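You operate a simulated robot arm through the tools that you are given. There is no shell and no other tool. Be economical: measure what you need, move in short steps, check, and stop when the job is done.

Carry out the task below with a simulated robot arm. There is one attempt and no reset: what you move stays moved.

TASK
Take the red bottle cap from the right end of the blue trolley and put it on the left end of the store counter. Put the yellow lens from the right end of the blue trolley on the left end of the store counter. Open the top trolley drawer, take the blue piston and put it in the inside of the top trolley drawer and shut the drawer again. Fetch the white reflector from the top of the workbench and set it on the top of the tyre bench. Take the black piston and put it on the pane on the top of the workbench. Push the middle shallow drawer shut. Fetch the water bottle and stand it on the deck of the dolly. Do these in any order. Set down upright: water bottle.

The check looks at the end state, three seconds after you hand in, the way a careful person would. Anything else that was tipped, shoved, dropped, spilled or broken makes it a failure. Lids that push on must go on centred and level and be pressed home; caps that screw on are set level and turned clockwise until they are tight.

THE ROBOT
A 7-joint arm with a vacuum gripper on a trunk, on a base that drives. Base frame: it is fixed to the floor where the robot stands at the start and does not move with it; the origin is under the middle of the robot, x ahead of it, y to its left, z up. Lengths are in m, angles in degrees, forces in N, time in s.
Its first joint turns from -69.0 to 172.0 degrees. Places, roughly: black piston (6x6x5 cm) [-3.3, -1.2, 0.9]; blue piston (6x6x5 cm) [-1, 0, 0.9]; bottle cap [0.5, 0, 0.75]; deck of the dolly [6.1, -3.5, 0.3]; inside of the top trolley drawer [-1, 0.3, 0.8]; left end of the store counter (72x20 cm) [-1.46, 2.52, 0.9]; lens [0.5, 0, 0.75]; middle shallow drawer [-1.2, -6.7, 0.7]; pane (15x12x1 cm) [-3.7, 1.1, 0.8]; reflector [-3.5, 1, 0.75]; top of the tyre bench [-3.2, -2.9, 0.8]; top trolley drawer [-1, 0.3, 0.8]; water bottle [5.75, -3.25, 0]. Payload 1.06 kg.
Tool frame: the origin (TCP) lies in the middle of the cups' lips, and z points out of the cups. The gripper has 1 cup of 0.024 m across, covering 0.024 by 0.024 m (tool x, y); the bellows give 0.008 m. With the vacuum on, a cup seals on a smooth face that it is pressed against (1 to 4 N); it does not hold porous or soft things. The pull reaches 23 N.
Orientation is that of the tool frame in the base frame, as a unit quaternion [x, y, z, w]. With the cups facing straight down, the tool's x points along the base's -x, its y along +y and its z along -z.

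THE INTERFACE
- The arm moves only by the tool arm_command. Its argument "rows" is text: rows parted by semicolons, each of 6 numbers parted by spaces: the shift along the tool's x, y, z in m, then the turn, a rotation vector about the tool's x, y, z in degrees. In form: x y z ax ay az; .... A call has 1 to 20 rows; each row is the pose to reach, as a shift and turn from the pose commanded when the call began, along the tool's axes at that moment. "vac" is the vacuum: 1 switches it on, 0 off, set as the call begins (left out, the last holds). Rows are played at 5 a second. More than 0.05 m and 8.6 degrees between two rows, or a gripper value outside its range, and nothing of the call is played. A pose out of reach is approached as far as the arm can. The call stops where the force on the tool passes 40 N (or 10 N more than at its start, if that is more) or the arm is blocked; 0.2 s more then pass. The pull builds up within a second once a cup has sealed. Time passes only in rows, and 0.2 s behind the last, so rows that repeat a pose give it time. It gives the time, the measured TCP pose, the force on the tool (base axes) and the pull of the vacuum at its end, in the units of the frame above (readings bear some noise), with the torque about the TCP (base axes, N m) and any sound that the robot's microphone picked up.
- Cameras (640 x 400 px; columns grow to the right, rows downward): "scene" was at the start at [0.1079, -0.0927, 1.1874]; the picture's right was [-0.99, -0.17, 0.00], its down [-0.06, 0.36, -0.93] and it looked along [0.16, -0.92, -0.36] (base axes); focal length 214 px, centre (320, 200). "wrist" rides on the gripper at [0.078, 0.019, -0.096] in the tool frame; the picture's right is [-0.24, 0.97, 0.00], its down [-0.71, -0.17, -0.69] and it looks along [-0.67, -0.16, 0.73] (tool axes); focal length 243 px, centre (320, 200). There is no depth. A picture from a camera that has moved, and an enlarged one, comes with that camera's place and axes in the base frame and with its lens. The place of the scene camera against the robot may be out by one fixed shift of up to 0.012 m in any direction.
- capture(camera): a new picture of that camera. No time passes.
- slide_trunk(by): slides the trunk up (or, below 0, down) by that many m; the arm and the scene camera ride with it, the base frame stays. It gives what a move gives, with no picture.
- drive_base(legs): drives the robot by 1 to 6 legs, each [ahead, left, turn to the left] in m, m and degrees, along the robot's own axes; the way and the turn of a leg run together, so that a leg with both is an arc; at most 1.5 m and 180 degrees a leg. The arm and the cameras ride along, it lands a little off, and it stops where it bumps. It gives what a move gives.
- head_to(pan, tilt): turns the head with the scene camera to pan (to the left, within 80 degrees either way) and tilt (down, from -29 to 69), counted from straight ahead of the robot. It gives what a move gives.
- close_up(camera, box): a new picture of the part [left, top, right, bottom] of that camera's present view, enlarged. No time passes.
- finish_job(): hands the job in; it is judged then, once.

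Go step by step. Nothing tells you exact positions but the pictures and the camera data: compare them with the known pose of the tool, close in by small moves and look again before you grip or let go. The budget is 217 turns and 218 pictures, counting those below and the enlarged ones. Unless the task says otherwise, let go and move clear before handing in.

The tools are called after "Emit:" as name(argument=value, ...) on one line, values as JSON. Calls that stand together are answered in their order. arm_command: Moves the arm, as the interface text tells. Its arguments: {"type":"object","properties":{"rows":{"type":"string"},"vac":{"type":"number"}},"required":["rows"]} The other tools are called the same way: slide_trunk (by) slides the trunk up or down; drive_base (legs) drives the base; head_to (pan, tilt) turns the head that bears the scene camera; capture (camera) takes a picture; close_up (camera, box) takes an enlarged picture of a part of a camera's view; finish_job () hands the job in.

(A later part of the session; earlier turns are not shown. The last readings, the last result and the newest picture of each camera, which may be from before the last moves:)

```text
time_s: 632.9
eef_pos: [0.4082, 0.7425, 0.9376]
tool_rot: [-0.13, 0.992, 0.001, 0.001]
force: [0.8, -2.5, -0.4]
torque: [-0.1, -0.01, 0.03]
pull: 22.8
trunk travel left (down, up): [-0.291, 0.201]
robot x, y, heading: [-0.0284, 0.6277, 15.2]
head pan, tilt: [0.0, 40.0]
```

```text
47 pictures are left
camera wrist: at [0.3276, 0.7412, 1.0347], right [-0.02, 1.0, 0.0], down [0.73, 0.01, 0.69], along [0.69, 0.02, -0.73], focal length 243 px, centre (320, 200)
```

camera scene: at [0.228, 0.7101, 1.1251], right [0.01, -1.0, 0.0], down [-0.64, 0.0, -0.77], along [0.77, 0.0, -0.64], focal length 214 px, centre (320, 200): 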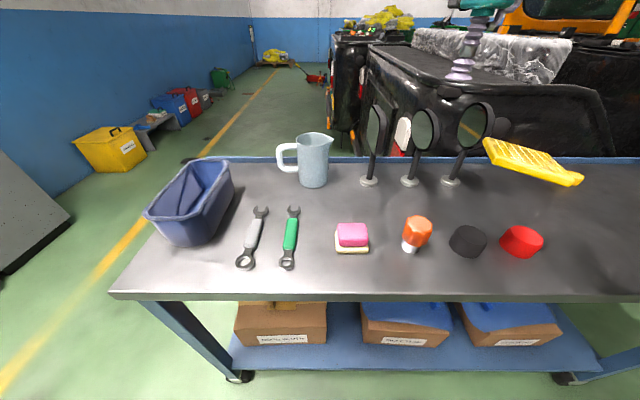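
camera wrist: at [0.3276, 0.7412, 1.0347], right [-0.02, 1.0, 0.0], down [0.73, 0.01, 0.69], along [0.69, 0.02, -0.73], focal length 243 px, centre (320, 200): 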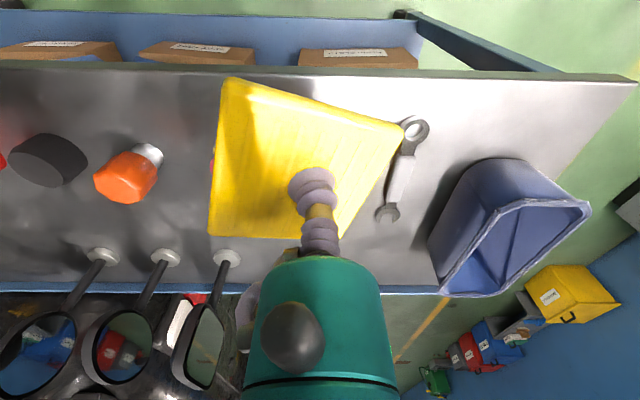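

Good. Three more strokes (rising slightly), then release, reposition the base at heading 44° and bring the hand back over the lens.

Emit:
arm_command(rows="0 .0015 0 0 0 0;0 .004 -.001 0 0 0;0 .007 -.0015 0 0 0;0 .0103 -.002 0 0 0;0 .0136 -.003 0 0 0;0 .0169 -.0035 0 0 0;0 .0202 -.004 0 0 0;0 .0235 -.005 0 0 0;0 .0268 -.0055 0 0 0;0 .0301 -.006 0 0 0;0 .0334 -.007 0 0 0;0 .0367 -.0075 0 0 0;0 .04 -.008 0 0 0;0 .0433 -.009 0 0 0;0 .0466 -.0095 0 0 0;0 .0499 -.01 0 0 0;0 .0532 -.011 0 0 0;0 .0565 -.0115 0 0 0;0 .0595 -.012 0 0 0;0 .061 -.0125 0 0 0")

Emit:
arm_command(rows="0 .0015 0 0 0 0;0 .004 -.001 0 0 0;0 .007 -.0015 0 0 0;0 .0103 -.002 0 0 0;0 .0136 -.003 0 0 0;0 .0169 -.0035 0 0 0;0 .0202 -.004 0 0 0;0 .0235 -.005 0 0 0;0 .0268 -.0055 0 0 0;0 .0301 -.006 0 0 0;0 .0334 -.007 0 0 0;0 .0367 -.0075 0 0 0;0 .04 -.008 0 0 0;0 .0433 -.009 0 0 0;0 .0466 -.0095 0 0 0;0 .0499 -.01 0 0 0;0 .0532 -.011 0 0 0;0 .0565 -.0115 0 0 0;0 .0595 -.012 0 0 0;0 .061 -.0125 0 0 0")

Emit:
arm_command(rows="0 .0015 0 0 0 0;0 .004 -.001 0 0 0;0 .007 -.0015 0 0 0;0 .0103 -.002 0 0 0;0 .0136 -.003 0 0 0;0 .0169 -.0035 0 0 0;0 .0202 -.004 0 0 0;0 .0235 -.005 0 0 0;0 .0268 -.0055 0 0 0;0 .0301 -.006 0 0 0;0 .0334 -.007 0 0 0;0 .0367 -.0075 0 0 0;0 .04 -.008 0 0 0;0 .0433 -.009 0 0 0;0 .0466 -.0095 0 0 0;0 .0499 -.01 0 0 0")

Emit:
arm_command(rows="0 0 0 0 0 0;0 0 0 0 0 0;0 0 -.01 0 0 0;0 0 -.04 0 0 0;0 0 -.06 0 0 0;0 0 -.06 0 0 0", vac=0)

Emit:
drive_base(legs=[[-0.099, 0.222, 0], [0, 0, 28.6]])

Emit:
arm_command(rows="0 -.045 0 0 0 0;0 -.09 0 0 0 0;0 -.135 0 0 0 0;0 -.18 0 0 0 0;0 -.225 0 0 0 0;0 -.27 0 0 0 0;0 -.315 0 0 0 0;0 -.36 0 0 0 0;0 -.405 0 0 0 0;0 -.45 0 0 0 0;0 -.48 0 0 0 0;0 -.48 0 0 0 0")

Emit:
capture(camera="wrist")

```text
time_s: 637.0
eef_pos: [0.3923, 0.8003, 0.9496]
tool_rot: [-0.13, 0.992, 0.0, 0.001]
force: [1.9, -1.9, -1.1]
torque: [-0.09, 0.03, -0.02]
pull: 23.1
trunk travel left (down, up): [-0.291, 0.201]
robot x, y, heading: [-0.0297, 0.6252, 15.4]
head pan, tilt: [0.0, 40.0]
```

```text
time_s: 641.2
eef_pos: [0.3788, 0.8601, 0.9628]
tool_rot: [-0.13, 0.992, 0.0, 0.001]
force: [1.1, -1.5, -1.1]
torque: [-0.03, -0.01, 0.03]
pull: 23.3
trunk travel left (down, up): [-0.291, 0.201]
robot x, y, heading: [-0.0294, 0.6278, 15.3]
head pan, tilt: [0.0, 40.0]
```

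```text
time_s: 644.6
eef_pos: [0.3648, 0.9084, 0.9733]
tool_rot: [-0.129, 0.992, 0.0, 0.001]
force: [0.2, 0.4, 0.2]
torque: [0.0, -0.01, 0.02]
pull: 0.2
trunk travel left (down, up): [-0.291, 0.201]
robot x, y, heading: [-0.0309, 0.6276, 15.1]
head pan, tilt: [0.0, 40.0]
```

```text
time_s: 646.0
eef_pos: [0.3669, 0.9091, 1.0333]
tool_rot: [-0.129, 0.992, 0.0, 0.001]
force: [0.7, -0.1, -0.5]
torque: [0.0, 0.0, -0.03]
pull: 0.1
trunk travel left (down, up): [-0.291, 0.201]
robot x, y, heading: [-0.0341, 0.6244, 15.4]
head pan, tilt: [0.0, 40.0]
```

```text
time_s: 650.0
eef_pos: [0.0322, 1.2523, 1.0331]
tool_rot: [-0.364, 0.931, 0.0, 0.001]
force: [-0.3, 0.0, 0.4]
torque: [-0.01, 0.04, -0.01]
pull: 0.1
trunk travel left (down, up): [-0.291, 0.201]
robot x, y, heading: [-0.1877, 0.8139, 43.5]
head pan, tilt: [0.0, 40.0]
```

```text
time_s: 652.6
eef_pos: [0.3561, 0.8979, 1.0302]
tool_rot: [-0.364, 0.931, 0.0, 0.001]
force: [-0.3, 0.2, -0.9]
torque: [-0.02, 0.01, -0.02]
pull: 0.1
trunk travel left (down, up): [-0.291, 0.201]
robot x, y, heading: [-0.1875, 0.8165, 43.3]
head pan, tilt: [0.0, 40.0]
```

```text
46 pictures are left
camera wrist: at [0.2854, 0.8597, 1.1279], right [-0.49, 0.87, 0.0], down [0.64, 0.35, 0.69], along [0.6, 0.33, -0.73], focal length 243 px, centre (320, 200)
```

wrist: 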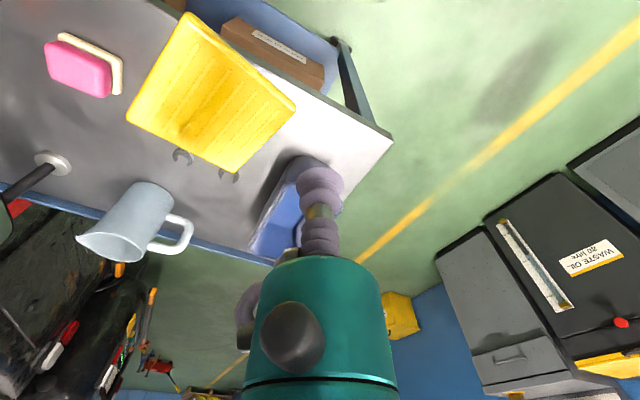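

Lens at (0.384,0.829,0.957). Regripping on its trailing side, four strokes, regrip shift, four more.

Emit:
arm_command(rows=".013 -.04 0 0 0 0;.027 -.085 .01 0 0 0;.027 -.085 .05 0 0 0;.027 -.085 .068 0 0 0;.027 -.085 .075 0 0 0;.027 -.085 .08 0 0 0;.027 -.085 .084 0 0 0;.027 -.085 .088 0 0 0;.027 -.085 .09 0 0 0;.027 -.085 .09 0 0 0;.027 -.085 .09 0 0 0;.027 -.085 .09 0 0 0;.027 -.085 .09 0 0 0", vac=1)

Emit:
arm_command(rows="0 .0015 0 0 0 0;0 .004 -.001 0 0 0;0 .007 -.0015 0 0 0;0 .0103 -.002 0 0 0;0 .0136 -.0025 0 0 0;0 .0169 -.003 0 0 0;0 .0202 -.0035 0 0 0;0 .0235 -.004 0 0 0;0 .0268 -.0045 0 0 0;0 .0301 -.005 0 0 0;0 .0334 -.0055 0 0 0;0 .0367 -.006 0 0 0;0 .04 -.0065 0 0 0;0 .0433 -.007 0 0 0;0 .0466 -.0075 0 0 0;0 .0499 -.008 0 0 0;0 .0532 -.0085 0 0 0;0 .0565 -.009 0 0 0;0 .0595 -.0095 0 0 0;0 .061 -.01 0 0 0")

Emit:
arm_command(rows="0 .0015 0 0 0 0;0 .004 -.001 0 0 0;0 .007 -.0015 0 0 0;0 .0103 -.002 0 0 0;0 .0136 -.0025 0 0 0;0 .0169 -.003 0 0 0;0 .0202 -.0035 0 0 0;0 .0235 -.004 0 0 0;0 .0268 -.0045 0 0 0;0 .0301 -.005 0 0 0;0 .0334 -.0055 0 0 0;0 .0367 -.006 0 0 0;0 .04 -.0065 0 0 0;0 .0433 -.007 0 0 0;0 .0466 -.0075 0 0 0;0 .0499 -.008 0 0 0;0 .0532 -.0085 0 0 0;0 .0565 -.009 0 0 0;0 .0595 -.0095 0 0 0;0 .061 -.01 0 0 0")

Emit:
arm_command(rows="0 .0015 0 0 0 0;0 .004 -.001 0 0 0;0 .007 -.0015 0 0 0;0 .0103 -.002 0 0 0;0 .0136 -.0025 0 0 0;0 .0169 -.003 0 0 0;0 .0202 -.0035 0 0 0;0 .0235 -.004 0 0 0;0 .0268 -.0045 0 0 0;0 .0301 -.005 0 0 0;0 .0334 -.0055 0 0 0;0 .0367 -.006 0 0 0;0 .04 -.0065 0 0 0;0 .0433 -.007 0 0 0;0 .0466 -.0075 0 0 0;0 .0499 -.008 0 0 0;0 .0532 -.0085 0 0 0;0 .0565 -.009 0 0 0;0 .0595 -.0095 0 0 0;0 .061 -.01 0 0 0")

Emit:
arm_command(rows="0 .0015 0 0 0 0;0 .004 -.001 0 0 0;0 .007 -.0015 0 0 0;0 .0103 -.002 0 0 0;0 .0136 -.0025 0 0 0;0 .0169 -.003 0 0 0;0 .0202 -.0035 0 0 0;0 .0235 -.004 0 0 0;0 .0268 -.0045 0 0 0;0 .0301 -.005 0 0 0;0 .0334 -.0055 0 0 0;0 .0367 -.006 0 0 0;0 .04 -.0065 0 0 0;0 .0433 -.007 0 0 0;0 .0466 -.0075 0 0 0;0 .0499 -.008 0 0 0;0 .0532 -.0085 0 0 0;0 .0565 -.009 0 0 0;0 .0595 -.0095 0 0 0;0 .061 -.01 0 0 0")

Emit:
capture(camera="wrist")

```text
time_s: 655.4
eef_pos: [0.3953, 0.8194, 0.9422]
tool_rot: [-0.364, 0.931, 0.0, 0.001]
force: [0.2, 0.6, 0.7]
torque: [-0.08, 0.02, 0.02]
pull: 23.2
trunk travel left (down, up): [-0.291, 0.201]
robot x, y, heading: [-0.1888, 0.8197, 43.5]
head pan, tilt: [0.0, 40.0]
```

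```text
time_s: 659.6
eef_pos: [0.3543, 0.8628, 0.953]
tool_rot: [-0.365, 0.931, 0.001, 0.0]
force: [2.4, -2.4, 0.3]
torque: [-0.13, -0.06, -0.03]
pull: 22.8
trunk travel left (down, up): [-0.291, 0.201]
robot x, y, heading: [-0.1875, 0.8218, 43.4]
head pan, tilt: [0.0, 40.0]
```

```text
time_s: 663.8
eef_pos: [0.3131, 0.9087, 0.9631]
tool_rot: [-0.365, 0.931, 0.002, 0.001]
force: [0.1, -1.4, -0.6]
torque: [-0.12, -0.01, 0.0]
pull: 23.2
trunk travel left (down, up): [-0.291, 0.201]
robot x, y, heading: [-0.1877, 0.8184, 43.4]
head pan, tilt: [0.0, 40.0]
```

```text
time_s: 668.0
eef_pos: [0.272, 0.9534, 0.9709]
tool_rot: [-0.365, 0.931, 0.001, 0.0]
force: [0.8, -0.6, -0.9]
torque: [-0.06, -0.04, -0.01]
pull: 22.7
trunk travel left (down, up): [-0.291, 0.201]
robot x, y, heading: [-0.1844, 0.8128, 43.2]
head pan, tilt: [0.0, 40.0]
```

```text
time_s: 672.2
eef_pos: [0.2288, 0.9966, 0.9831]
tool_rot: [-0.364, 0.931, 0.0, 0.002]
force: [0.0, 0.2, 0.2]
torque: [0.02, 0.02, 0.0]
pull: 0.1
trunk travel left (down, up): [-0.291, 0.201]
robot x, y, heading: [-0.186, 0.8201, 43.0]
head pan, tilt: [0.0, 40.0]
```

```text
45 pictures are left
camera wrist: at [0.1581, 0.9585, 1.0805], right [-0.49, 0.87, 0.0], down [0.64, 0.35, 0.69], along [0.6, 0.33, -0.73], focal length 243 px, centre (320, 200)
```

wrist: 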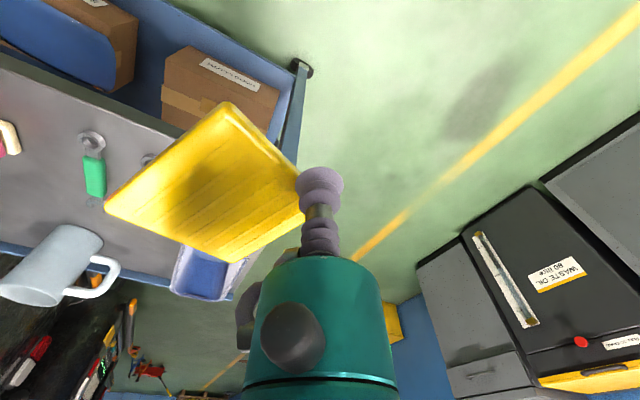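

Each grip carries the lens ~0.17 m. I'll go on in batches: grip, three strokes, shift-regrip, three strokes, then move the base sideways and look.

Emit:
arm_command(rows="0 0 -.015 0 0 0;-.006 -.04 -.015 0 0 0;-.012 -.081 -.015 0 0 0;-.012 -.081 .005 0 0 0;-.012 -.081 .016 0 0 0;-.012 -.081 .022 0 0 0;-.012 -.081 .027 0 0 0;-.012 -.081 .031 0 0 0;-.012 -.081 .034 0 0 0;-.012 -.081 .034 0 0 0;-.012 -.081 .034 0 0 0;-.012 -.081 .034 0 0 0;-.012 -.081 .034 0 0 0", vac=1)

Emit:
arm_command(rows="0 .0015 0 0 0 0;0 .004 0 0 0 0;0 .007 0 0 0 0;0 .0103 0 0 0 0;0 .0136 0 0 0 0;0 .0169 0 0 0 0;0 .0202 0 0 0 0;0 .0235 0 0 0 0;0 .0268 0 0 0 0;0 .0301 0 0 0 0;0 .0334 0 0 0 0;0 .0367 0 0 0 0;0 .04 0 0 0 0;0 .0433 0 0 0 0;0 .0466 0 0 0 0;0 .0499 0 0 0 0;0 .0532 0 0 0 0;0 .0565 0 0 0 0;0 .0595 0 0 0 0;0 .061 0 0 0 0")

Emit:
arm_command(rows="0 .0015 0 0 0 0;0 .004 0 0 0 0;0 .007 0 0 0 0;0 .0103 0 0 0 0;0 .0136 0 0 0 0;0 .0169 0 0 0 0;0 .0202 0 0 0 0;0 .0235 0 0 0 0;0 .0268 0 0 0 0;0 .0301 0 0 0 0;0 .0334 0 0 0 0;0 .0367 0 0 0 0;0 .04 0 0 0 0;0 .0433 0 0 0 0;0 .0466 0 0 0 0;0 .0499 0 0 0 0;0 .0532 0 0 0 0;0 .0565 0 0 0 0;0 .0595 0 0 0 0;0 .061 0 0 0 0")

Emit:
arm_command(rows="0 .0015 0 0 0 0;0 .004 0 0 0 0;0 .007 0 0 0 0;0 .0103 0 0 0 0;0 .0136 0 0 0 0;0 .0169 0 0 0 0;0 .0202 0 0 0 0;0 .0235 0 0 0 0;0 .0268 0 0 0 0;0 .0301 0 0 0 0;0 .0334 0 0 0 0;0 .0367 0 0 0 0;0 .04 0 0 0 0;0 .0433 0 0 0 0;0 .0466 0 0 0 0;0 .0499 0 0 0 0;0 .0532 0 0 0 0;0 .0565 0 0 0 0;0 .0595 0 0 0 0;0 .061 0 0 0 0")

Emit:
capture(camera="wrist")

```text
time_s: 675.0
eef_pos: [0.2935, 0.9436, 0.9478]
tool_rot: [-0.364, 0.931, 0.0, 0.001]
force: [0.5, -0.1, 0.8]
torque: [0.02, 0.11, -0.02]
pull: 22.5
trunk travel left (down, up): [-0.291, 0.201]
robot x, y, heading: [-0.1881, 0.8169, 43.4]
head pan, tilt: [0.0, 40.0]
```

```text
time_s: 679.2
eef_pos: [0.2536, 0.9899, 0.9491]
tool_rot: [-0.364, 0.931, 0.001, 0.0]
force: [2.1, -1.8, -0.8]
torque: [-0.18, -0.1, 0.01]
pull: 23.2
trunk travel left (down, up): [-0.291, 0.201]
robot x, y, heading: [-0.1868, 0.8165, 43.3]
head pan, tilt: [0.0, 40.0]
```

```text
time_s: 683.4
eef_pos: [0.2117, 1.0371, 0.9488]
tool_rot: [-0.364, 0.931, 0.002, 0.0]
force: [1.8, -1.2, -0.7]
torque: [-0.11, -0.07, 0.03]
pull: 22.9
trunk travel left (down, up): [-0.291, 0.201]
robot x, y, heading: [-0.1859, 0.8162, 43.5]
head pan, tilt: [0.0, 40.0]
```

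```text
time_s: 687.6
eef_pos: [0.1698, 1.0817, 0.9483]
tool_rot: [-0.365, 0.931, 0.001, 0.0]
force: [1.0, -0.5, 0.0]
torque: [-0.12, -0.03, 0.02]
pull: 22.7
trunk travel left (down, up): [-0.291, 0.201]
robot x, y, heading: [-0.1869, 0.8164, 43.2]
head pan, tilt: [0.0, 40.0]
```

```text
44 pictures are left
camera wrist: at [0.0983, 1.0423, 1.0456], right [-0.49, 0.87, 0.0], down [0.64, 0.35, 0.69], along [0.6, 0.34, -0.73], focal length 243 px, centre (320, 200)
```

wrist: 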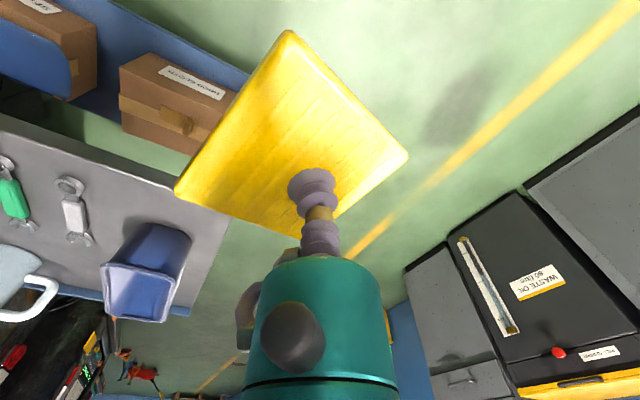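

Held well. Two more strokes, shift-regrip, three more, then release, move the base 0.5 m left and return the hand.

Emit:
arm_command(rows="0 .0015 0 0 0 0;0 .004 0 0 0 0;0 .007 0 0 0 0;0 .0103 0 0 0 0;0 .0136 0 0 0 0;0 .0169 0 0 0 0;0 .0202 0 0 0 0;0 .0235 0 0 0 0;0 .0268 0 0 0 0;0 .0301 0 0 0 0;0 .0334 0 0 0 0;0 .0367 0 0 0 0;0 .04 0 0 0 0;0 .0433 0 0 0 0;0 .0466 0 0 0 0;0 .0499 0 0 0 0;0 .0532 0 0 0 0;0 .0565 0 0 0 0;0 .0595 0 0 0 0;0 .061 0 0 0 0")

Emit:
arm_command(rows="0 .0015 0 0 0 0;0 .004 0 0 0 0;0 .007 0 0 0 0;0 .0103 0 0 0 0;0 .0136 0 0 0 0;0 .0169 0 0 0 0;0 .0202 0 0 0 0;0 .0235 0 0 0 0;0 .0268 0 0 0 0;0 .0301 0 0 0 0;0 .0334 0 0 0 0;0 .0367 0 0 0 0;0 .04 0 0 0 0;0 .0433 0 0 0 0;0 .0466 0 0 0 0;0 .0499 0 0 0 0;0 .0532 0 0 0 0;0 .0565 0 0 0 0;0 .0595 0 0 0 0;0 .061 0 0 0 0")

Emit:
arm_command(rows="0 0 0 0 0 0;0 0 0 0 0 0;0 0 -.01 0 0 0;0 0 -.02 0 0 0;0 -.025 -.02 0 0 0;0 -.05 -.02 0 0 0;0 -.05 -.01 0 0 0", vac=0)

Emit:
arm_command(rows="0 0 .006 0 0 0;0 0 .01 0 0 0;0 0 .013 0 0 0;0 0 .016 0 0 0;0 0 .016 0 0 0;0 0 .016 0 0 0;0 0 .016 0 0 0;0 0 .016 0 0 0", vac=1)

Emit:
arm_command(rows="0 .0015 0 0 0 0;0 .004 0 0 0 0;0 .007 0 0 0 0;0 .0103 0 0 0 0;0 .0136 0 0 0 0;0 .0169 0 0 0 0;0 .0202 0 0 0 0;0 .0235 0 0 0 0;0 .0268 0 0 0 0;0 .0301 0 0 0 0;0 .0334 0 0 0 0;0 .0367 0 0 0 0;0 .04 0 0 0 0;0 .0433 0 0 0 0;0 .0466 0 0 0 0;0 .0499 0 0 0 0;0 .0532 0 0 0 0;0 .0565 0 0 0 0;0 .0595 0 0 0 0;0 .061 0 0 0 0")

Emit:
arm_command(rows="0 .0015 0 0 0 0;0 .004 0 0 0 0;0 .007 0 0 0 0;0 .0103 0 0 0 0;0 .0136 0 0 0 0;0 .0169 0 0 0 0;0 .0202 0 0 0 0;0 .0235 0 0 0 0;0 .0268 0 0 0 0;0 .0301 0 0 0 0;0 .0334 0 0 0 0;0 .0367 0 0 0 0;0 .04 0 0 0 0;0 .0433 0 0 0 0;0 .0466 0 0 0 0;0 .0499 0 0 0 0;0 .0532 0 0 0 0;0 .0565 0 0 0 0;0 .0595 0 0 0 0;0 .061 0 0 0 0")

Emit:
arm_command(rows="0 0 0 0 0 0;0 0 0 0 0 0;0 0 -.01 0 0 0;0 0 -.03 0 0 0;0 0 -.05 0 0 0;0 0 -.05 0 0 0", vac=0)

Emit:
drive_base(legs=[[0, 0.46, 0]])

Emit:
arm_command(rows="0 -.045 0 0 0 0;0 -.09 0 0 0 0;0 -.135 0 0 0 0;0 -.18 0 0 0 0;0 -.225 0 0 0 0;0 -.27 0 0 0 0;0 -.315 0 0 0 0;0 -.36 0 0 0 0;0 -.405 0 0 0 0;0 -.43 0 0 0 0;0 -.43 0 0 0 0")

Emit:
capture(camera="wrist")

```text
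time_s: 691.8
eef_pos: [0.1292, 1.1251, 0.9491]
tool_rot: [-0.364, 0.931, 0.001, 0.0]
force: [2.3, -2.0, 0.3]
torque: [-0.09, -0.05, 0.05]
pull: 22.7
trunk travel left (down, up): [-0.291, 0.201]
robot x, y, heading: [-0.1862, 0.8201, 43.3]
head pan, tilt: [0.0, 40.0]
```

```text
time_s: 696.0
eef_pos: [0.088, 1.1709, 0.949]
tool_rot: [-0.364, 0.931, 0.001, 0.0]
force: [1.6, -1.5, 0.3]
torque: [-0.04, 0.01, 0.04]
pull: 22.7
trunk travel left (down, up): [-0.291, 0.201]
robot x, y, heading: [-0.1877, 0.8213, 43.3]
head pan, tilt: [0.0, 40.0]
```

```text
time_s: 697.6
eef_pos: [0.1204, 1.1343, 0.9588]
tool_rot: [-0.363, 0.932, 0.001, 0.0]
force: [-0.5, 0.8, 0.0]
torque: [-0.02, 0.0, -0.02]
pull: 0.0
trunk travel left (down, up): [-0.291, 0.201]
robot x, y, heading: [-0.1845, 0.812, 43.1]
head pan, tilt: [0.0, 40.0]
```

```text
time_s: 699.4
eef_pos: [0.122, 1.1337, 0.9427]
tool_rot: [-0.364, 0.931, 0.0, 0.001]
force: [-0.6, -0.5, -0.6]
torque: [-0.09, -0.05, 0.05]
pull: 22.4
trunk travel left (down, up): [-0.291, 0.201]
robot x, y, heading: [-0.1866, 0.8176, 43.3]
head pan, tilt: [0.0, 40.0]
```

```text
time_s: 703.6
eef_pos: [0.0799, 1.1774, 0.942]
tool_rot: [-0.365, 0.931, 0.001, 0.0]
force: [0.3, -0.4, 0.6]
torque: [-0.1, -0.07, 0.04]
pull: 22.6
trunk travel left (down, up): [-0.291, 0.201]
robot x, y, heading: [-0.1879, 0.8164, 43.2]
head pan, tilt: [0.0, 40.0]
```

```text
time_s: 707.8
eef_pos: [0.0378, 1.2239, 0.9423]
tool_rot: [-0.365, 0.931, 0.002, 0.0]
force: [1.9, -1.2, 0.4]
torque: [-0.12, -0.1, 0.06]
pull: 23.3
trunk travel left (down, up): [-0.291, 0.201]
robot x, y, heading: [-0.1871, 0.8161, 43.2]
head pan, tilt: [0.0, 40.0]
```

```text
time_s: 709.2
eef_pos: [0.0391, 1.2223, 0.9949]
tool_rot: [-0.364, 0.931, 0.001, 0.001]
force: [-0.2, 1.1, 0.3]
torque: [0.0, -0.03, -0.01]
pull: 0.1
trunk travel left (down, up): [-0.291, 0.201]
robot x, y, heading: [-0.188, 0.8148, 43.3]
head pan, tilt: [0.0, 40.0]
```

```text
time_s: 713.8
eef_pos: [-0.2825, 1.5621, 0.9942]
tool_rot: [-0.368, 0.93, 0.001, 0.001]
force: [0.3, 0.4, 0.5]
torque: [0.01, -0.04, -0.01]
pull: 0.0
trunk travel left (down, up): [-0.291, 0.201]
robot x, y, heading: [-0.5032, 1.151, 43.8]
head pan, tilt: [0.0, 40.0]
```

```text
time_s: 716.2
eef_pos: [0.0088, 1.2469, 0.9976]
tool_rot: [-0.368, 0.93, 0.0, 0.001]
force: [-0.2, -0.1, -0.8]
torque: [-0.05, 0.0, 0.0]
pull: 0.2
trunk travel left (down, up): [-0.291, 0.201]
robot x, y, heading: [-0.5057, 1.1507, 43.7]
head pan, tilt: [0.0, 40.0]
```

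```text
43 pictures are left
camera wrist: at [-0.0612, 1.2075, 1.0941], right [-0.49, 0.87, 0.0], down [0.63, 0.36, 0.69], along [0.6, 0.34, -0.73], focal length 243 px, centre (320, 200)
```

wrist: 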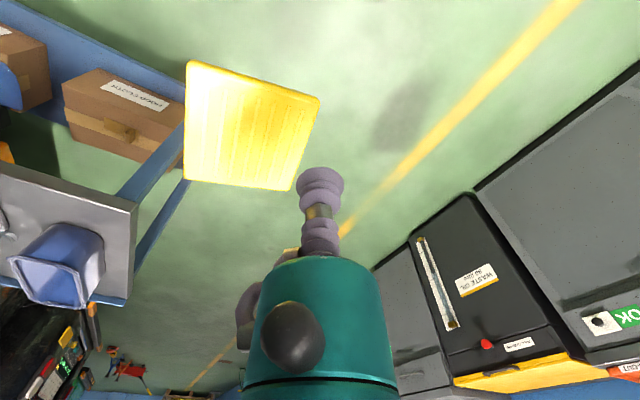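

Works well. Lens at (0.044,1.207,0.935). Next long batch along the same line, rising slightly.

Emit:
arm_command(rows="0 -.035 0 0 0 0;.002 -.07 0 0 0 0;.002 -.07 .03 0 0 0;.002 -.07 .05 0 0 0;.002 -.07 .057 0 0 0;.002 -.07 .062 0 0 0;.002 -.07 .066 0 0 0;.002 -.07 .07 0 0 0;.002 -.07 .073 0 0 0;.002 -.07 .073 0 0 0;.002 -.07 .073 0 0 0;.002 -.07 .073 0 0 0;.002 -.07 .073 0 0 0", vac=1)

Emit:
arm_command(rows="0 .0015 0 0 0 0;0 .004 -.0008 0 0 0;0 .007 -.0012 0 0 0;0 .0103 -.0016 0 0 0;0 .0136 -.002 0 0 0;0 .0169 -.0024 0 0 0;0 .0202 -.0028 0 0 0;0 .0235 -.0032 0 0 0;0 .0268 -.0036 0 0 0;0 .0301 -.004 0 0 0;0 .0334 -.0044 0 0 0;0 .0367 -.0048 0 0 0;0 .04 -.0052 0 0 0;0 .0433 -.0056 0 0 0;0 .0466 -.006 0 0 0;0 .0499 -.0064 0 0 0;0 .0532 -.0068 0 0 0;0 .0565 -.0072 0 0 0;0 .0595 -.0076 0 0 0;0 .061 -.008 0 0 0")

Emit:
arm_command(rows="0 .0015 0 0 0 0;0 .004 -.0008 0 0 0;0 .007 -.0012 0 0 0;0 .0103 -.0016 0 0 0;0 .0136 -.002 0 0 0;0 .0169 -.0024 0 0 0;0 .0202 -.0028 0 0 0;0 .0235 -.0032 0 0 0;0 .0268 -.0036 0 0 0;0 .0301 -.004 0 0 0;0 .0334 -.0044 0 0 0;0 .0367 -.0048 0 0 0;0 .04 -.0052 0 0 0;0 .0433 -.0056 0 0 0;0 .0466 -.006 0 0 0;0 .0499 -.0064 0 0 0;0 .0532 -.0068 0 0 0;0 .0565 -.0072 0 0 0;0 .0595 -.0076 0 0 0;0 .061 -.008 0 0 0")

Emit:
arm_command(rows="0 .0015 0 0 0 0;0 .004 -.0008 0 0 0;0 .007 -.0012 0 0 0;0 .0103 -.0016 0 0 0;0 .0136 -.002 0 0 0;0 .0169 -.0024 0 0 0;0 .0202 -.0028 0 0 0;0 .0235 -.0032 0 0 0;0 .0268 -.0036 0 0 0;0 .0301 -.004 0 0 0;0 .0334 -.0044 0 0 0;0 .0367 -.0048 0 0 0;0 .04 -.0052 0 0 0;0 .0433 -.0056 0 0 0;0 .0466 -.006 0 0 0;0 .0499 -.0064 0 0 0;0 .0532 -.0068 0 0 0;0 .0565 -.0072 0 0 0;0 .0595 -.0076 0 0 0;0 .061 -.008 0 0 0")

Emit:
arm_command(rows="0 0 0 0 0 0;0 0 0 0 0 0;0 0 -.01 0 0 0;0 0 -.02 0 0 0;0 -.018 -.02 0 0 0;0 -.035 -.02 0 0 0;0 -.035 -.01 0 0 0", vac=0)

Emit:
arm_command(rows="0 0 .006 0 0 0;0 0 .01 0 0 0;0 0 .013 0 0 0;0 0 .016 0 0 0;0 0 .016 0 0 0;0 0 .016 0 0 0;0 0 .016 0 0 0;0 0 .016 0 0 0", vac=1)

Emit:
arm_command(rows="0 .0015 0 0 0 0;0 .004 -.0008 0 0 0;0 .007 -.0012 0 0 0;0 .0103 -.0016 0 0 0;0 .0136 -.002 0 0 0;0 .0169 -.0024 0 0 0;0 .0202 -.0028 0 0 0;0 .0235 -.0032 0 0 0;0 .0268 -.0036 0 0 0;0 .0301 -.004 0 0 0;0 .0334 -.0044 0 0 0;0 .0367 -.0048 0 0 0;0 .04 -.0052 0 0 0;0 .0433 -.0056 0 0 0;0 .0466 -.006 0 0 0;0 .0499 -.0064 0 0 0;0 .0532 -.0068 0 0 0;0 .0565 -.0072 0 0 0;0 .0595 -.0076 0 0 0;0 .061 -.008 0 0 0")

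Emit:
arm_command(rows="0 .0015 0 0 0 0;0 .004 -.0008 0 0 0;0 .007 -.0012 0 0 0;0 .0103 -.0016 0 0 0;0 .0136 -.002 0 0 0;0 .0169 -.0024 0 0 0;0 .0202 -.0028 0 0 0;0 .0235 -.0032 0 0 0;0 .0268 -.0036 0 0 0;0 .0301 -.004 0 0 0;0 .0334 -.0044 0 0 0;0 .0367 -.0048 0 0 0;0 .04 -.0052 0 0 0;0 .0433 -.0056 0 0 0;0 .0466 -.006 0 0 0;0 .0499 -.0064 0 0 0;0 .0532 -.0068 0 0 0;0 .0565 -.0072 0 0 0;0 .0595 -.0076 0 0 0;0 .061 -.008 0 0 0")

Emit:
arm_command(rows="0 .0015 0 0 0 0;0 .004 -.0008 0 0 0;0 .007 -.0012 0 0 0;0 .0103 -.0016 0 0 0;0 .0136 -.002 0 0 0;0 .0169 -.0024 0 0 0;0 .0202 -.0028 0 0 0;0 .0235 -.0032 0 0 0;0 .0268 -.0036 0 0 0;0 .0301 -.004 0 0 0;0 .0334 -.0044 0 0 0;0 .0367 -.0048 0 0 0;0 .04 -.0052 0 0 0;0 .0433 -.0056 0 0 0;0 .0466 -.006 0 0 0;0 .0499 -.0064 0 0 0;0 .0532 -.0068 0 0 0;0 .0565 -.0072 0 0 0;0 .0595 -.0076 0 0 0;0 .061 -.008 0 0 0")

Emit:
capture(camera="wrist")

```text
time_s: 719.0
eef_pos: [0.058, 1.1967, 0.9218]
tool_rot: [-0.367, 0.93, 0.0, 0.001]
force: [0.5, 0.0, 0.2]
torque: [-0.03, -0.04, 0.01]
pull: 23.1
trunk travel left (down, up): [-0.291, 0.201]
robot x, y, heading: [-0.5009, 1.1512, 43.8]
head pan, tilt: [0.0, 40.0]
```

```text
time_s: 723.2
eef_pos: [0.0148, 1.2405, 0.9288]
tool_rot: [-0.369, 0.93, 0.002, 0.001]
force: [1.9, -3.0, -0.1]
torque: [-0.13, -0.08, 0.01]
pull: 23.1
trunk travel left (down, up): [-0.291, 0.201]
robot x, y, heading: [-0.5038, 1.152, 43.5]
head pan, tilt: [0.0, 40.0]
```

```text
time_s: 727.4
eef_pos: [-0.0268, 1.2838, 0.9367]
tool_rot: [-0.367, 0.93, 0.001, 0.001]
force: [1.4, -1.9, -0.6]
torque: [-0.1, -0.11, 0.01]
pull: 22.7
trunk travel left (down, up): [-0.291, 0.201]
robot x, y, heading: [-0.505, 1.1538, 43.6]
head pan, tilt: [0.0, 40.0]
```

```text
time_s: 731.6
eef_pos: [-0.0694, 1.3291, 0.9448]
tool_rot: [-0.368, 0.93, 0.001, 0.001]
force: [1.5, -1.0, -1.2]
torque: [-0.06, 0.0, 0.01]
pull: 22.6
trunk travel left (down, up): [-0.291, 0.201]
robot x, y, heading: [-0.5071, 1.1521, 43.7]
head pan, tilt: [0.0, 40.0]
```

```text
time_s: 733.2
eef_pos: [-0.0409, 1.302, 0.9558]
tool_rot: [-0.367, 0.93, 0.001, 0.001]
force: [-0.4, -0.1, 0.1]
torque: [-0.02, 0.01, -0.02]
pull: 0.0
trunk travel left (down, up): [-0.291, 0.201]
robot x, y, heading: [-0.5072, 1.1534, 43.9]
head pan, tilt: [0.0, 40.0]
```

```text
time_s: 735.0
eef_pos: [-0.0447, 1.3035, 0.9385]
tool_rot: [-0.367, 0.93, 0.0, 0.0]
force: [-0.4, -0.1, -0.3]
torque: [-0.07, -0.1, 0.01]
pull: 22.8
trunk travel left (down, up): [-0.291, 0.201]
robot x, y, heading: [-0.5049, 1.1508, 43.7]
head pan, tilt: [0.0, 40.0]
```

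```text
time_s: 739.2
eef_pos: [-0.086, 1.3478, 0.9463]
tool_rot: [-0.368, 0.93, 0.001, 0.001]
force: [2.0, -2.2, -0.9]
torque: [-0.1, -0.09, 0.0]
pull: 22.8
trunk travel left (down, up): [-0.291, 0.201]
robot x, y, heading: [-0.5071, 1.1558, 43.5]
head pan, tilt: [0.0, 40.0]
```

```text
time_s: 743.4
eef_pos: [-0.1282, 1.3918, 0.9561]
tool_rot: [-0.367, 0.93, 0.001, 0.001]
force: [1.6, -1.0, -1.9]
torque: [-0.02, -0.03, 0.01]
pull: 22.8
trunk travel left (down, up): [-0.291, 0.201]
robot x, y, heading: [-0.5048, 1.1538, 43.6]
head pan, tilt: [0.0, 40.0]
```

```text
time_s: 747.6
eef_pos: [-0.1702, 1.438, 0.965]
tool_rot: [-0.367, 0.93, 0.001, 0.001]
force: [1.9, -1.3, -1.1]
torque: [-0.08, -0.05, 0.01]
pull: 23.1
trunk travel left (down, up): [-0.291, 0.201]
robot x, y, heading: [-0.504, 1.1525, 43.5]
head pan, tilt: [0.0, 40.0]
```

```text
42 pictures are left
camera wrist: at [-0.2402, 1.3983, 1.0614], right [-0.49, 0.87, 0.0], down [0.63, 0.36, 0.69], along [0.6, 0.34, -0.73], focal length 243 px, centre (320, 200)
```

wrist: 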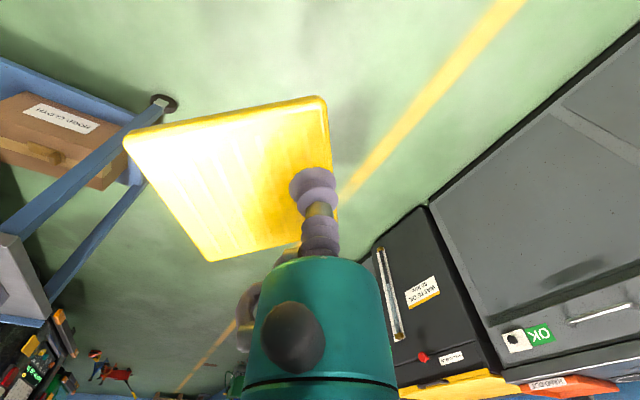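

Shift-regrip (5.5 cm), three strokes, shift, two strokes, then release, base move, and look.

Emit:
arm_command(rows="0 0 0 0 0 0;0 0 0 0 0 0;0 0 -.01 0 0 0;0 0 -.02 0 0 0;0 -.028 -.02 0 0 0;0 -.055 -.02 0 0 0;0 -.055 -.01 0 0 0", vac=0)

Emit:
arm_command(rows="0 0 .006 0 0 0;0 0 .01 0 0 0;0 0 .013 0 0 0;0 0 .016 0 0 0;0 0 .016 0 0 0;0 0 .016 0 0 0;0 0 .016 0 0 0;0 0 .016 0 0 0", vac=1)

Emit:
arm_command(rows="0 .0015 0 0 0 0;0 .004 -.0008 0 0 0;0 .007 -.0012 0 0 0;0 .0103 -.0016 0 0 0;0 .0136 -.002 0 0 0;0 .0169 -.0024 0 0 0;0 .0202 -.0028 0 0 0;0 .0235 -.0032 0 0 0;0 .0268 -.0036 0 0 0;0 .0301 -.004 0 0 0;0 .0334 -.0044 0 0 0;0 .0367 -.0048 0 0 0;0 .04 -.0052 0 0 0;0 .0433 -.0056 0 0 0;0 .0466 -.006 0 0 0;0 .0499 -.0064 0 0 0;0 .0532 -.0068 0 0 0;0 .0565 -.0072 0 0 0;0 .0595 -.0076 0 0 0;0 .061 -.008 0 0 0")

Emit:
arm_command(rows="0 .0015 0 0 0 0;0 .004 0 0 0 0;0 .007 0 0 0 0;0 .0103 0 0 0 0;0 .0136 0 0 0 0;0 .0169 0 0 0 0;0 .0202 0 0 0 0;0 .0235 0 0 0 0;0 .0268 0 0 0 0;0 .0301 0 0 0 0;0 .0334 0 0 0 0;0 .0367 0 0 0 0;0 .04 0 0 0 0;0 .0433 0 0 0 0;0 .0466 0 0 0 0;0 .0499 0 0 0 0;0 .0532 0 0 0 0;0 .0565 0 0 0 0;0 .0595 0 0 0 0;0 .061 0 0 0 0")

Emit:
arm_command(rows="0 .0015 0 0 0 0;0 .004 0 0 0 0;0 .007 0 0 0 0;0 .0103 0 0 0 0;0 .0136 0 0 0 0;0 .0169 0 0 0 0;0 .0202 0 0 0 0;0 .0235 0 0 0 0;0 .0268 0 0 0 0;0 .0301 0 0 0 0;0 .0334 0 0 0 0;0 .0367 0 0 0 0;0 .04 0 0 0 0;0 .0433 0 0 0 0;0 .0466 0 0 0 0;0 .0499 0 0 0 0;0 .0532 0 0 0 0;0 .0565 0 0 0 0;0 .0595 0 0 0 0;0 .061 0 0 0 0")

Emit:
arm_command(rows="0 0 0 0 0 0;0 0 0 0 0 0;0 0 -.01 0 0 0;0 0 -.02 0 0 0;0 -.018 -.02 0 0 0;0 -.035 -.02 0 0 0;0 -.035 -.01 0 0 0", vac=0)

Emit:
arm_command(rows="0 0 .006 0 0 0;0 0 .01 0 0 0;0 0 .013 0 0 0;0 0 .016 0 0 0;0 0 .016 0 0 0;0 0 .016 0 0 0;0 0 .016 0 0 0;0 0 .016 0 0 0", vac=1)

Emit:
arm_command(rows="0 .0015 0 0 0 0;0 .004 0 0 0 0;0 .007 0 0 0 0;0 .0103 0 0 0 0;0 .0136 0 0 0 0;0 .0169 0 0 0 0;0 .0202 0 0 0 0;0 .0235 0 0 0 0;0 .0268 0 0 0 0;0 .0301 0 0 0 0;0 .0334 0 0 0 0;0 .0367 0 0 0 0;0 .04 0 0 0 0;0 .0433 0 0 0 0;0 .0466 0 0 0 0;0 .0499 0 0 0 0;0 .0532 0 0 0 0;0 .0565 0 0 0 0;0 .0595 0 0 0 0;0 .061 0 0 0 0")

Emit:
arm_command(rows="0 0 0 0 0 0;0 0 0 0 0 0;0 0 -.01 0 0 0;0 0 -.03 0 0 0;0 0 -.05 0 0 0;0 0 -.05 0 0 0", vac=0)

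Emit:
drive_base(legs=[[0, 0.46, 0]])

Emit:
arm_command(rows="0 -.045 0 0 0 0;0 -.09 0 0 0 0;0 -.135 0 0 0 0;0 -.18 0 0 0 0;0 -.225 0 0 0 0;0 -.27 0 0 0 0;0 -.315 0 0 0 0;0 -.36 0 0 0 0;0 -.405 0 0 0 0;0 -.43 0 0 0 0;0 -.43 0 0 0 0")

Emit:
capture(camera="wrist")

```text
time_s: 749.2
eef_pos: [-0.1319, 1.3969, 0.9753]
tool_rot: [-0.368, 0.93, 0.0, 0.0]
force: [-0.8, 0.5, 0.1]
torque: [-0.04, -0.02, 0.02]
pull: 0.1
trunk travel left (down, up): [-0.291, 0.201]
robot x, y, heading: [-0.5061, 1.153, 43.7]
head pan, tilt: [0.0, 40.0]
```

```text
time_s: 751.0
eef_pos: [-0.1325, 1.3969, 0.9597]
tool_rot: [-0.368, 0.93, 0.0, 0.0]
force: [-0.1, 0.4, -0.5]
torque: [-0.03, -0.08, -0.02]
pull: 23.1
trunk travel left (down, up): [-0.291, 0.201]
robot x, y, heading: [-0.5074, 1.1548, 43.9]
head pan, tilt: [0.0, 40.0]
```

```text
time_s: 755.2
eef_pos: [-0.173, 1.4418, 0.9664]
tool_rot: [-0.368, 0.93, 0.001, -0.001]
force: [1.2, -2.3, -1.5]
torque: [-0.1, -0.12, -0.01]
pull: 22.9
trunk travel left (down, up): [-0.291, 0.201]
robot x, y, heading: [-0.5042, 1.1536, 43.6]
head pan, tilt: [0.0, 40.0]
```

```text
time_s: 759.4
eef_pos: [-0.2154, 1.4861, 0.9656]
tool_rot: [-0.368, 0.93, 0.001, 0.001]
force: [1.2, -1.9, 0.0]
torque: [-0.09, -0.12, 0.02]
pull: 22.4
trunk travel left (down, up): [-0.291, 0.201]
robot x, y, heading: [-0.5049, 1.1555, 43.9]
head pan, tilt: [0.0, 40.0]
```

```text
time_s: 763.6
eef_pos: [-0.2566, 1.5307, 0.966]
tool_rot: [-0.367, 0.93, 0.001, 0.001]
force: [1.2, -1.2, -0.8]
torque: [-0.03, -0.11, -0.01]
pull: 22.7
trunk travel left (down, up): [-0.291, 0.201]
robot x, y, heading: [-0.5039, 1.153, 43.8]
head pan, tilt: [0.0, 40.0]
```

```text
time_s: 765.2
eef_pos: [-0.2329, 1.5044, 0.9754]
tool_rot: [-0.367, 0.93, 0.001, 0.001]
force: [0.3, -0.1, 0.5]
torque: [-0.01, 0.0, 0.01]
pull: 0.0
trunk travel left (down, up): [-0.291, 0.201]
robot x, y, heading: [-0.5034, 1.1571, 43.8]
head pan, tilt: [0.0, 40.0]
```

```text
time_s: 767.0
eef_pos: [-0.2313, 1.5051, 0.9593]
tool_rot: [-0.368, 0.93, 0.0, 0.001]
force: [-0.1, 0.1, 0.2]
torque: [-0.03, -0.05, 0.05]
pull: 22.7
trunk travel left (down, up): [-0.291, 0.201]
robot x, y, heading: [-0.5095, 1.1528, 43.8]
head pan, tilt: [0.0, 40.0]
```

```text
time_s: 771.2
eef_pos: [-0.2758, 1.5487, 0.9611]
tool_rot: [-0.368, 0.93, 0.002, 0.0]
force: [1.9, -1.6, -0.6]
torque: [-0.14, -0.11, -0.02]
pull: 22.8
trunk travel left (down, up): [-0.291, 0.201]
robot x, y, heading: [-0.5074, 1.1522, 43.8]
head pan, tilt: [0.0, 40.0]
```

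```text
time_s: 772.6
eef_pos: [-0.2765, 1.5492, 1.0102]
tool_rot: [-0.367, 0.93, 0.0, 0.001]
force: [-0.3, -0.3, 0.0]
torque: [0.0, 0.02, -0.01]
pull: 0.1
trunk travel left (down, up): [-0.291, 0.201]
robot x, y, heading: [-0.5079, 1.1545, 43.9]
head pan, tilt: [0.0, 40.0]
```

```text
time_s: 777.2
eef_pos: [-0.5905, 1.8827, 1.0099]
tool_rot: [-0.363, 0.932, 0.001, 0.001]
force: [-0.2, 0.5, 0.1]
torque: [-0.02, -0.03, 0.03]
pull: 0.0
trunk travel left (down, up): [-0.291, 0.201]
robot x, y, heading: [-0.8228, 1.4903, 43.1]
head pan, tilt: [0.0, 40.0]
```

```text
time_s: 779.6
eef_pos: [-0.3, 1.568, 1.0094]
tool_rot: [-0.363, 0.932, 0.001, 0.001]
force: [0.5, 0.7, 0.2]
torque: [0.0, 0.01, 0.02]
pull: 0.1
trunk travel left (down, up): [-0.291, 0.201]
robot x, y, heading: [-0.8249, 1.4881, 43.0]
head pan, tilt: [0.0, 40.0]
```

```text
41 pictures are left
camera wrist: at [-0.3709, 1.5295, 1.1063], right [-0.49, 0.87, 0.0], down [0.64, 0.35, 0.69], along [0.6, 0.33, -0.73], focal length 243 px, centre (320, 200)
```

wrist: 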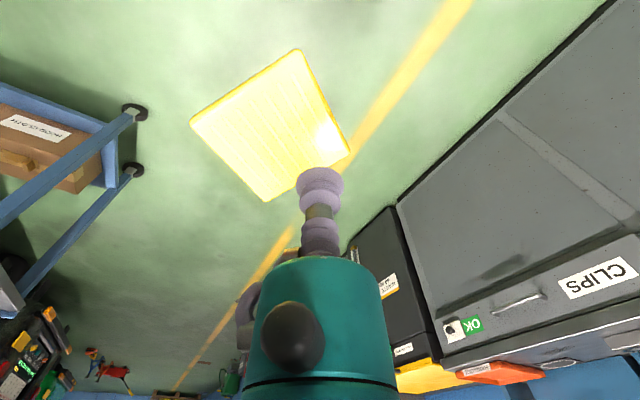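

Lens at (-0.284,1.546,0.954). Next batch: three groups of three strokes with shift-regrips, then base move.

Emit:
arm_command(rows="0 -.025 0 0 0 0;.003 -.047 .02 0 0 0;.003 -.047 .04 0 0 0;.003 -.047 .05 0 0 0;.003 -.047 .056 0 0 0;.003 -.047 .06 0 0 0;.003 -.047 .063 0 0 0;.003 -.047 .066 0 0 0;.003 -.047 .066 0 0 0;.003 -.047 .066 0 0 0;.003 -.047 .066 0 0 0;.003 -.047 .066 0 0 0", vac=1)

Emit:
arm_command(rows="0 .0015 0 0 0 0;0 .004 -.0008 0 0 0;0 .007 -.0012 0 0 0;0 .0103 -.0016 0 0 0;0 .0136 -.002 0 0 0;0 .0169 -.0024 0 0 0;0 .0202 -.0028 0 0 0;0 .0235 -.0032 0 0 0;0 .0268 -.0036 0 0 0;0 .0301 -.004 0 0 0;0 .0334 -.0044 0 0 0;0 .0367 -.0048 0 0 0;0 .04 -.0052 0 0 0;0 .0433 -.0056 0 0 0;0 .0466 -.006 0 0 0;0 .0499 -.0064 0 0 0;0 .0532 -.0068 0 0 0;0 .0565 -.0072 0 0 0;0 .0595 -.0076 0 0 0;0 .061 -.008 0 0 0")

Emit:
arm_command(rows="0 .0015 0 0 0 0;0 .004 -.0008 0 0 0;0 .007 -.0012 0 0 0;0 .0103 -.0016 0 0 0;0 .0136 -.002 0 0 0;0 .0169 -.0024 0 0 0;0 .0202 -.0028 0 0 0;0 .0235 -.0032 0 0 0;0 .0268 -.0036 0 0 0;0 .0301 -.004 0 0 0;0 .0334 -.0044 0 0 0;0 .0367 -.0048 0 0 0;0 .04 -.0052 0 0 0;0 .0433 -.0056 0 0 0;0 .0466 -.006 0 0 0;0 .0499 -.0064 0 0 0;0 .0532 -.0068 0 0 0;0 .0565 -.0072 0 0 0;0 .0595 -.0076 0 0 0;0 .061 -.008 0 0 0")

Emit:
arm_command(rows="0 .0015 0 0 0 0;0 .004 0 0 0 0;0 .007 0 0 0 0;0 .0103 0 0 0 0;0 .0136 0 0 0 0;0 .0169 0 0 0 0;0 .0202 0 0 0 0;0 .0235 0 0 0 0;0 .0268 0 0 0 0;0 .0301 0 0 0 0;0 .0334 0 0 0 0;0 .0367 0 0 0 0;0 .04 0 0 0 0;0 .0433 0 0 0 0;0 .0466 0 0 0 0;0 .0499 0 0 0 0;0 .0532 0 0 0 0;0 .0565 0 0 0 0;0 .0595 0 0 0 0;0 .061 0 0 0 0")

Emit:
arm_command(rows="0 0 0 0 0 0;0 0 0 0 0 0;0 0 -.01 0 0 0;0 0 -.02 0 0 0;0 -.02 -.02 0 0 0;0 -.04 -.02 0 0 0;0 -.04 -.01 0 0 0", vac=0)

Emit:
arm_command(rows="0 0 .006 0 0 0;0 0 .01 0 0 0;0 0 .013 0 0 0;0 0 .016 0 0 0;0 0 .016 0 0 0;0 0 .016 0 0 0;0 0 .016 0 0 0;0 0 .016 0 0 0", vac=1)

Emit:
arm_command(rows="0 .0015 0 0 0 0;0 .004 0 0 0 0;0 .007 0 0 0 0;0 .0103 0 0 0 0;0 .0136 0 0 0 0;0 .0169 0 0 0 0;0 .0202 0 0 0 0;0 .0235 0 0 0 0;0 .0268 0 0 0 0;0 .0301 0 0 0 0;0 .0334 0 0 0 0;0 .0367 0 0 0 0;0 .04 0 0 0 0;0 .0433 0 0 0 0;0 .0466 0 0 0 0;0 .0499 0 0 0 0;0 .0532 0 0 0 0;0 .0565 0 0 0 0;0 .0595 0 0 0 0;0 .061 0 0 0 0")

Emit:
arm_command(rows="0 .0015 0 0 0 0;0 .004 0 0 0 0;0 .007 0 0 0 0;0 .0103 0 0 0 0;0 .0136 0 0 0 0;0 .0169 0 0 0 0;0 .0202 0 0 0 0;0 .0235 0 0 0 0;0 .0268 0 0 0 0;0 .0301 0 0 0 0;0 .0334 0 0 0 0;0 .0367 0 0 0 0;0 .04 0 0 0 0;0 .0433 0 0 0 0;0 .0466 0 0 0 0;0 .0499 0 0 0 0;0 .0532 0 0 0 0;0 .0565 0 0 0 0;0 .0595 0 0 0 0;0 .061 0 0 0 0")

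Emit:
arm_command(rows="0 .0015 0 0 0 0;0 .004 0 0 0 0;0 .007 0 0 0 0;0 .0103 0 0 0 0;0 .0136 0 0 0 0;0 .0169 0 0 0 0;0 .0202 0 0 0 0;0 .0235 0 0 0 0;0 .0268 0 0 0 0;0 .0301 0 0 0 0;0 .0334 0 0 0 0;0 .0367 0 0 0 0;0 .04 0 0 0 0;0 .0433 0 0 0 0;0 .0466 0 0 0 0;0 .0499 0 0 0 0;0 .0532 0 0 0 0;0 .0565 0 0 0 0;0 .0595 0 0 0 0;0 .061 0 0 0 0")

Emit:
capture(camera="wrist")

```text
time_s: 782.2
eef_pos: [-0.2712, 1.5318, 0.943]
tool_rot: [-0.363, 0.932, 0.0, 0.001]
force: [0.1, 0.0, 0.2]
torque: [-0.05, -0.01, 0.0]
pull: 22.9
trunk travel left (down, up): [-0.291, 0.201]
robot x, y, heading: [-0.8232, 1.4887, 43.1]
head pan, tilt: [0.0, 40.0]
```

```text
time_s: 786.4
eef_pos: [-0.3124, 1.576, 0.9531]
tool_rot: [-0.364, 0.931, 0.001, 0.0]
force: [0.6, -2.1, -1.9]
torque: [-0.07, -0.06, -0.02]
pull: 22.6
trunk travel left (down, up): [-0.291, 0.201]
robot x, y, heading: [-0.8233, 1.4868, 43.3]
head pan, tilt: [0.0, 40.0]
```

```text
time_s: 790.6
eef_pos: [-0.3531, 1.622, 0.9602]
tool_rot: [-0.364, 0.931, 0.001, 0.001]
force: [2.1, -1.5, -0.6]
torque: [-0.11, -0.07, -0.02]
pull: 23.0
trunk travel left (down, up): [-0.291, 0.201]
robot x, y, heading: [-0.8265, 1.4889, 42.9]
head pan, tilt: [0.0, 40.0]
```

```text
time_s: 794.8
eef_pos: [-0.3941, 1.6657, 0.9597]
tool_rot: [-0.364, 0.931, 0.002, 0.001]
force: [0.7, -2.5, 0.4]
torque: [-0.06, -0.06, -0.01]
pull: 22.3
trunk travel left (down, up): [-0.291, 0.201]
robot x, y, heading: [-0.8229, 1.4875, 43.1]
head pan, tilt: [0.0, 40.0]
```

```text
time_s: 796.4
eef_pos: [-0.3679, 1.6353, 0.9692]
tool_rot: [-0.364, 0.931, 0.001, 0.001]
force: [-0.1, -0.3, 0.3]
torque: [0.01, 0.01, -0.01]
pull: 0.0
trunk travel left (down, up): [-0.291, 0.201]
robot x, y, heading: [-0.8222, 1.4921, 43.2]
head pan, tilt: [0.0, 40.0]
```

```text
time_s: 798.2
eef_pos: [-0.3668, 1.6358, 0.9544]
tool_rot: [-0.363, 0.932, 0.0, 0.001]
force: [-0.5, 0.1, -1.0]
torque: [-0.05, -0.07, 0.0]
pull: 23.3
trunk travel left (down, up): [-0.291, 0.201]
robot x, y, heading: [-0.8191, 1.4891, 43.5]
head pan, tilt: [0.0, 40.0]
```

```text
time_s: 802.4
eef_pos: [-0.408, 1.6821, 0.9542]
tool_rot: [-0.363, 0.932, 0.001, 0.0]
force: [1.4, -1.6, 1.0]
torque: [-0.07, -0.06, -0.03]
pull: 22.9
trunk travel left (down, up): [-0.291, 0.201]
robot x, y, heading: [-0.8216, 1.4889, 43.1]
head pan, tilt: [0.0, 40.0]
```

```text
time_s: 806.6
eef_pos: [-0.4494, 1.7263, 0.9544]
tool_rot: [-0.364, 0.931, 0.001, 0.0]
force: [1.2, -2.2, 0.4]
torque: [-0.1, -0.07, 0.01]
pull: 22.7
trunk travel left (down, up): [-0.291, 0.201]
robot x, y, heading: [-0.8251, 1.4925, 43.3]
head pan, tilt: [0.0, 40.0]
```

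```text
time_s: 810.8
eef_pos: [-0.4914, 1.771, 0.9554]
tool_rot: [-0.363, 0.932, 0.001, 0.001]
force: [2.6, -2.9, -0.3]
torque: [-0.08, -0.07, -0.04]
pull: 22.7
trunk travel left (down, up): [-0.291, 0.201]
robot x, y, heading: [-0.8259, 1.4893, 43.4]
head pan, tilt: [0.0, 40.0]
```

```text
40 pictures are left
camera wrist: at [-0.562, 1.7321, 1.0518], right [-0.49, 0.87, 0.0], down [0.64, 0.35, 0.69], along [0.6, 0.33, -0.73], focal length 243 px, centre (320, 200)
```

wrist: 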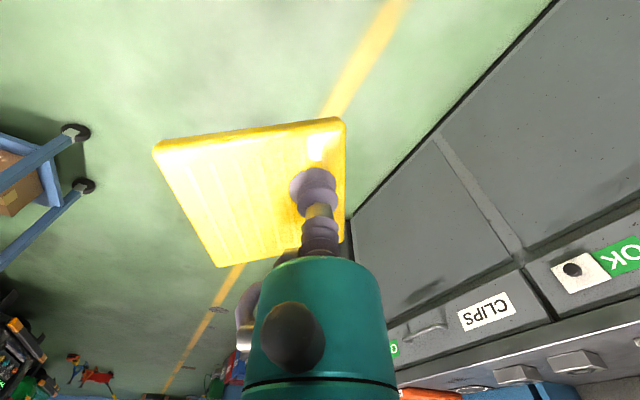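

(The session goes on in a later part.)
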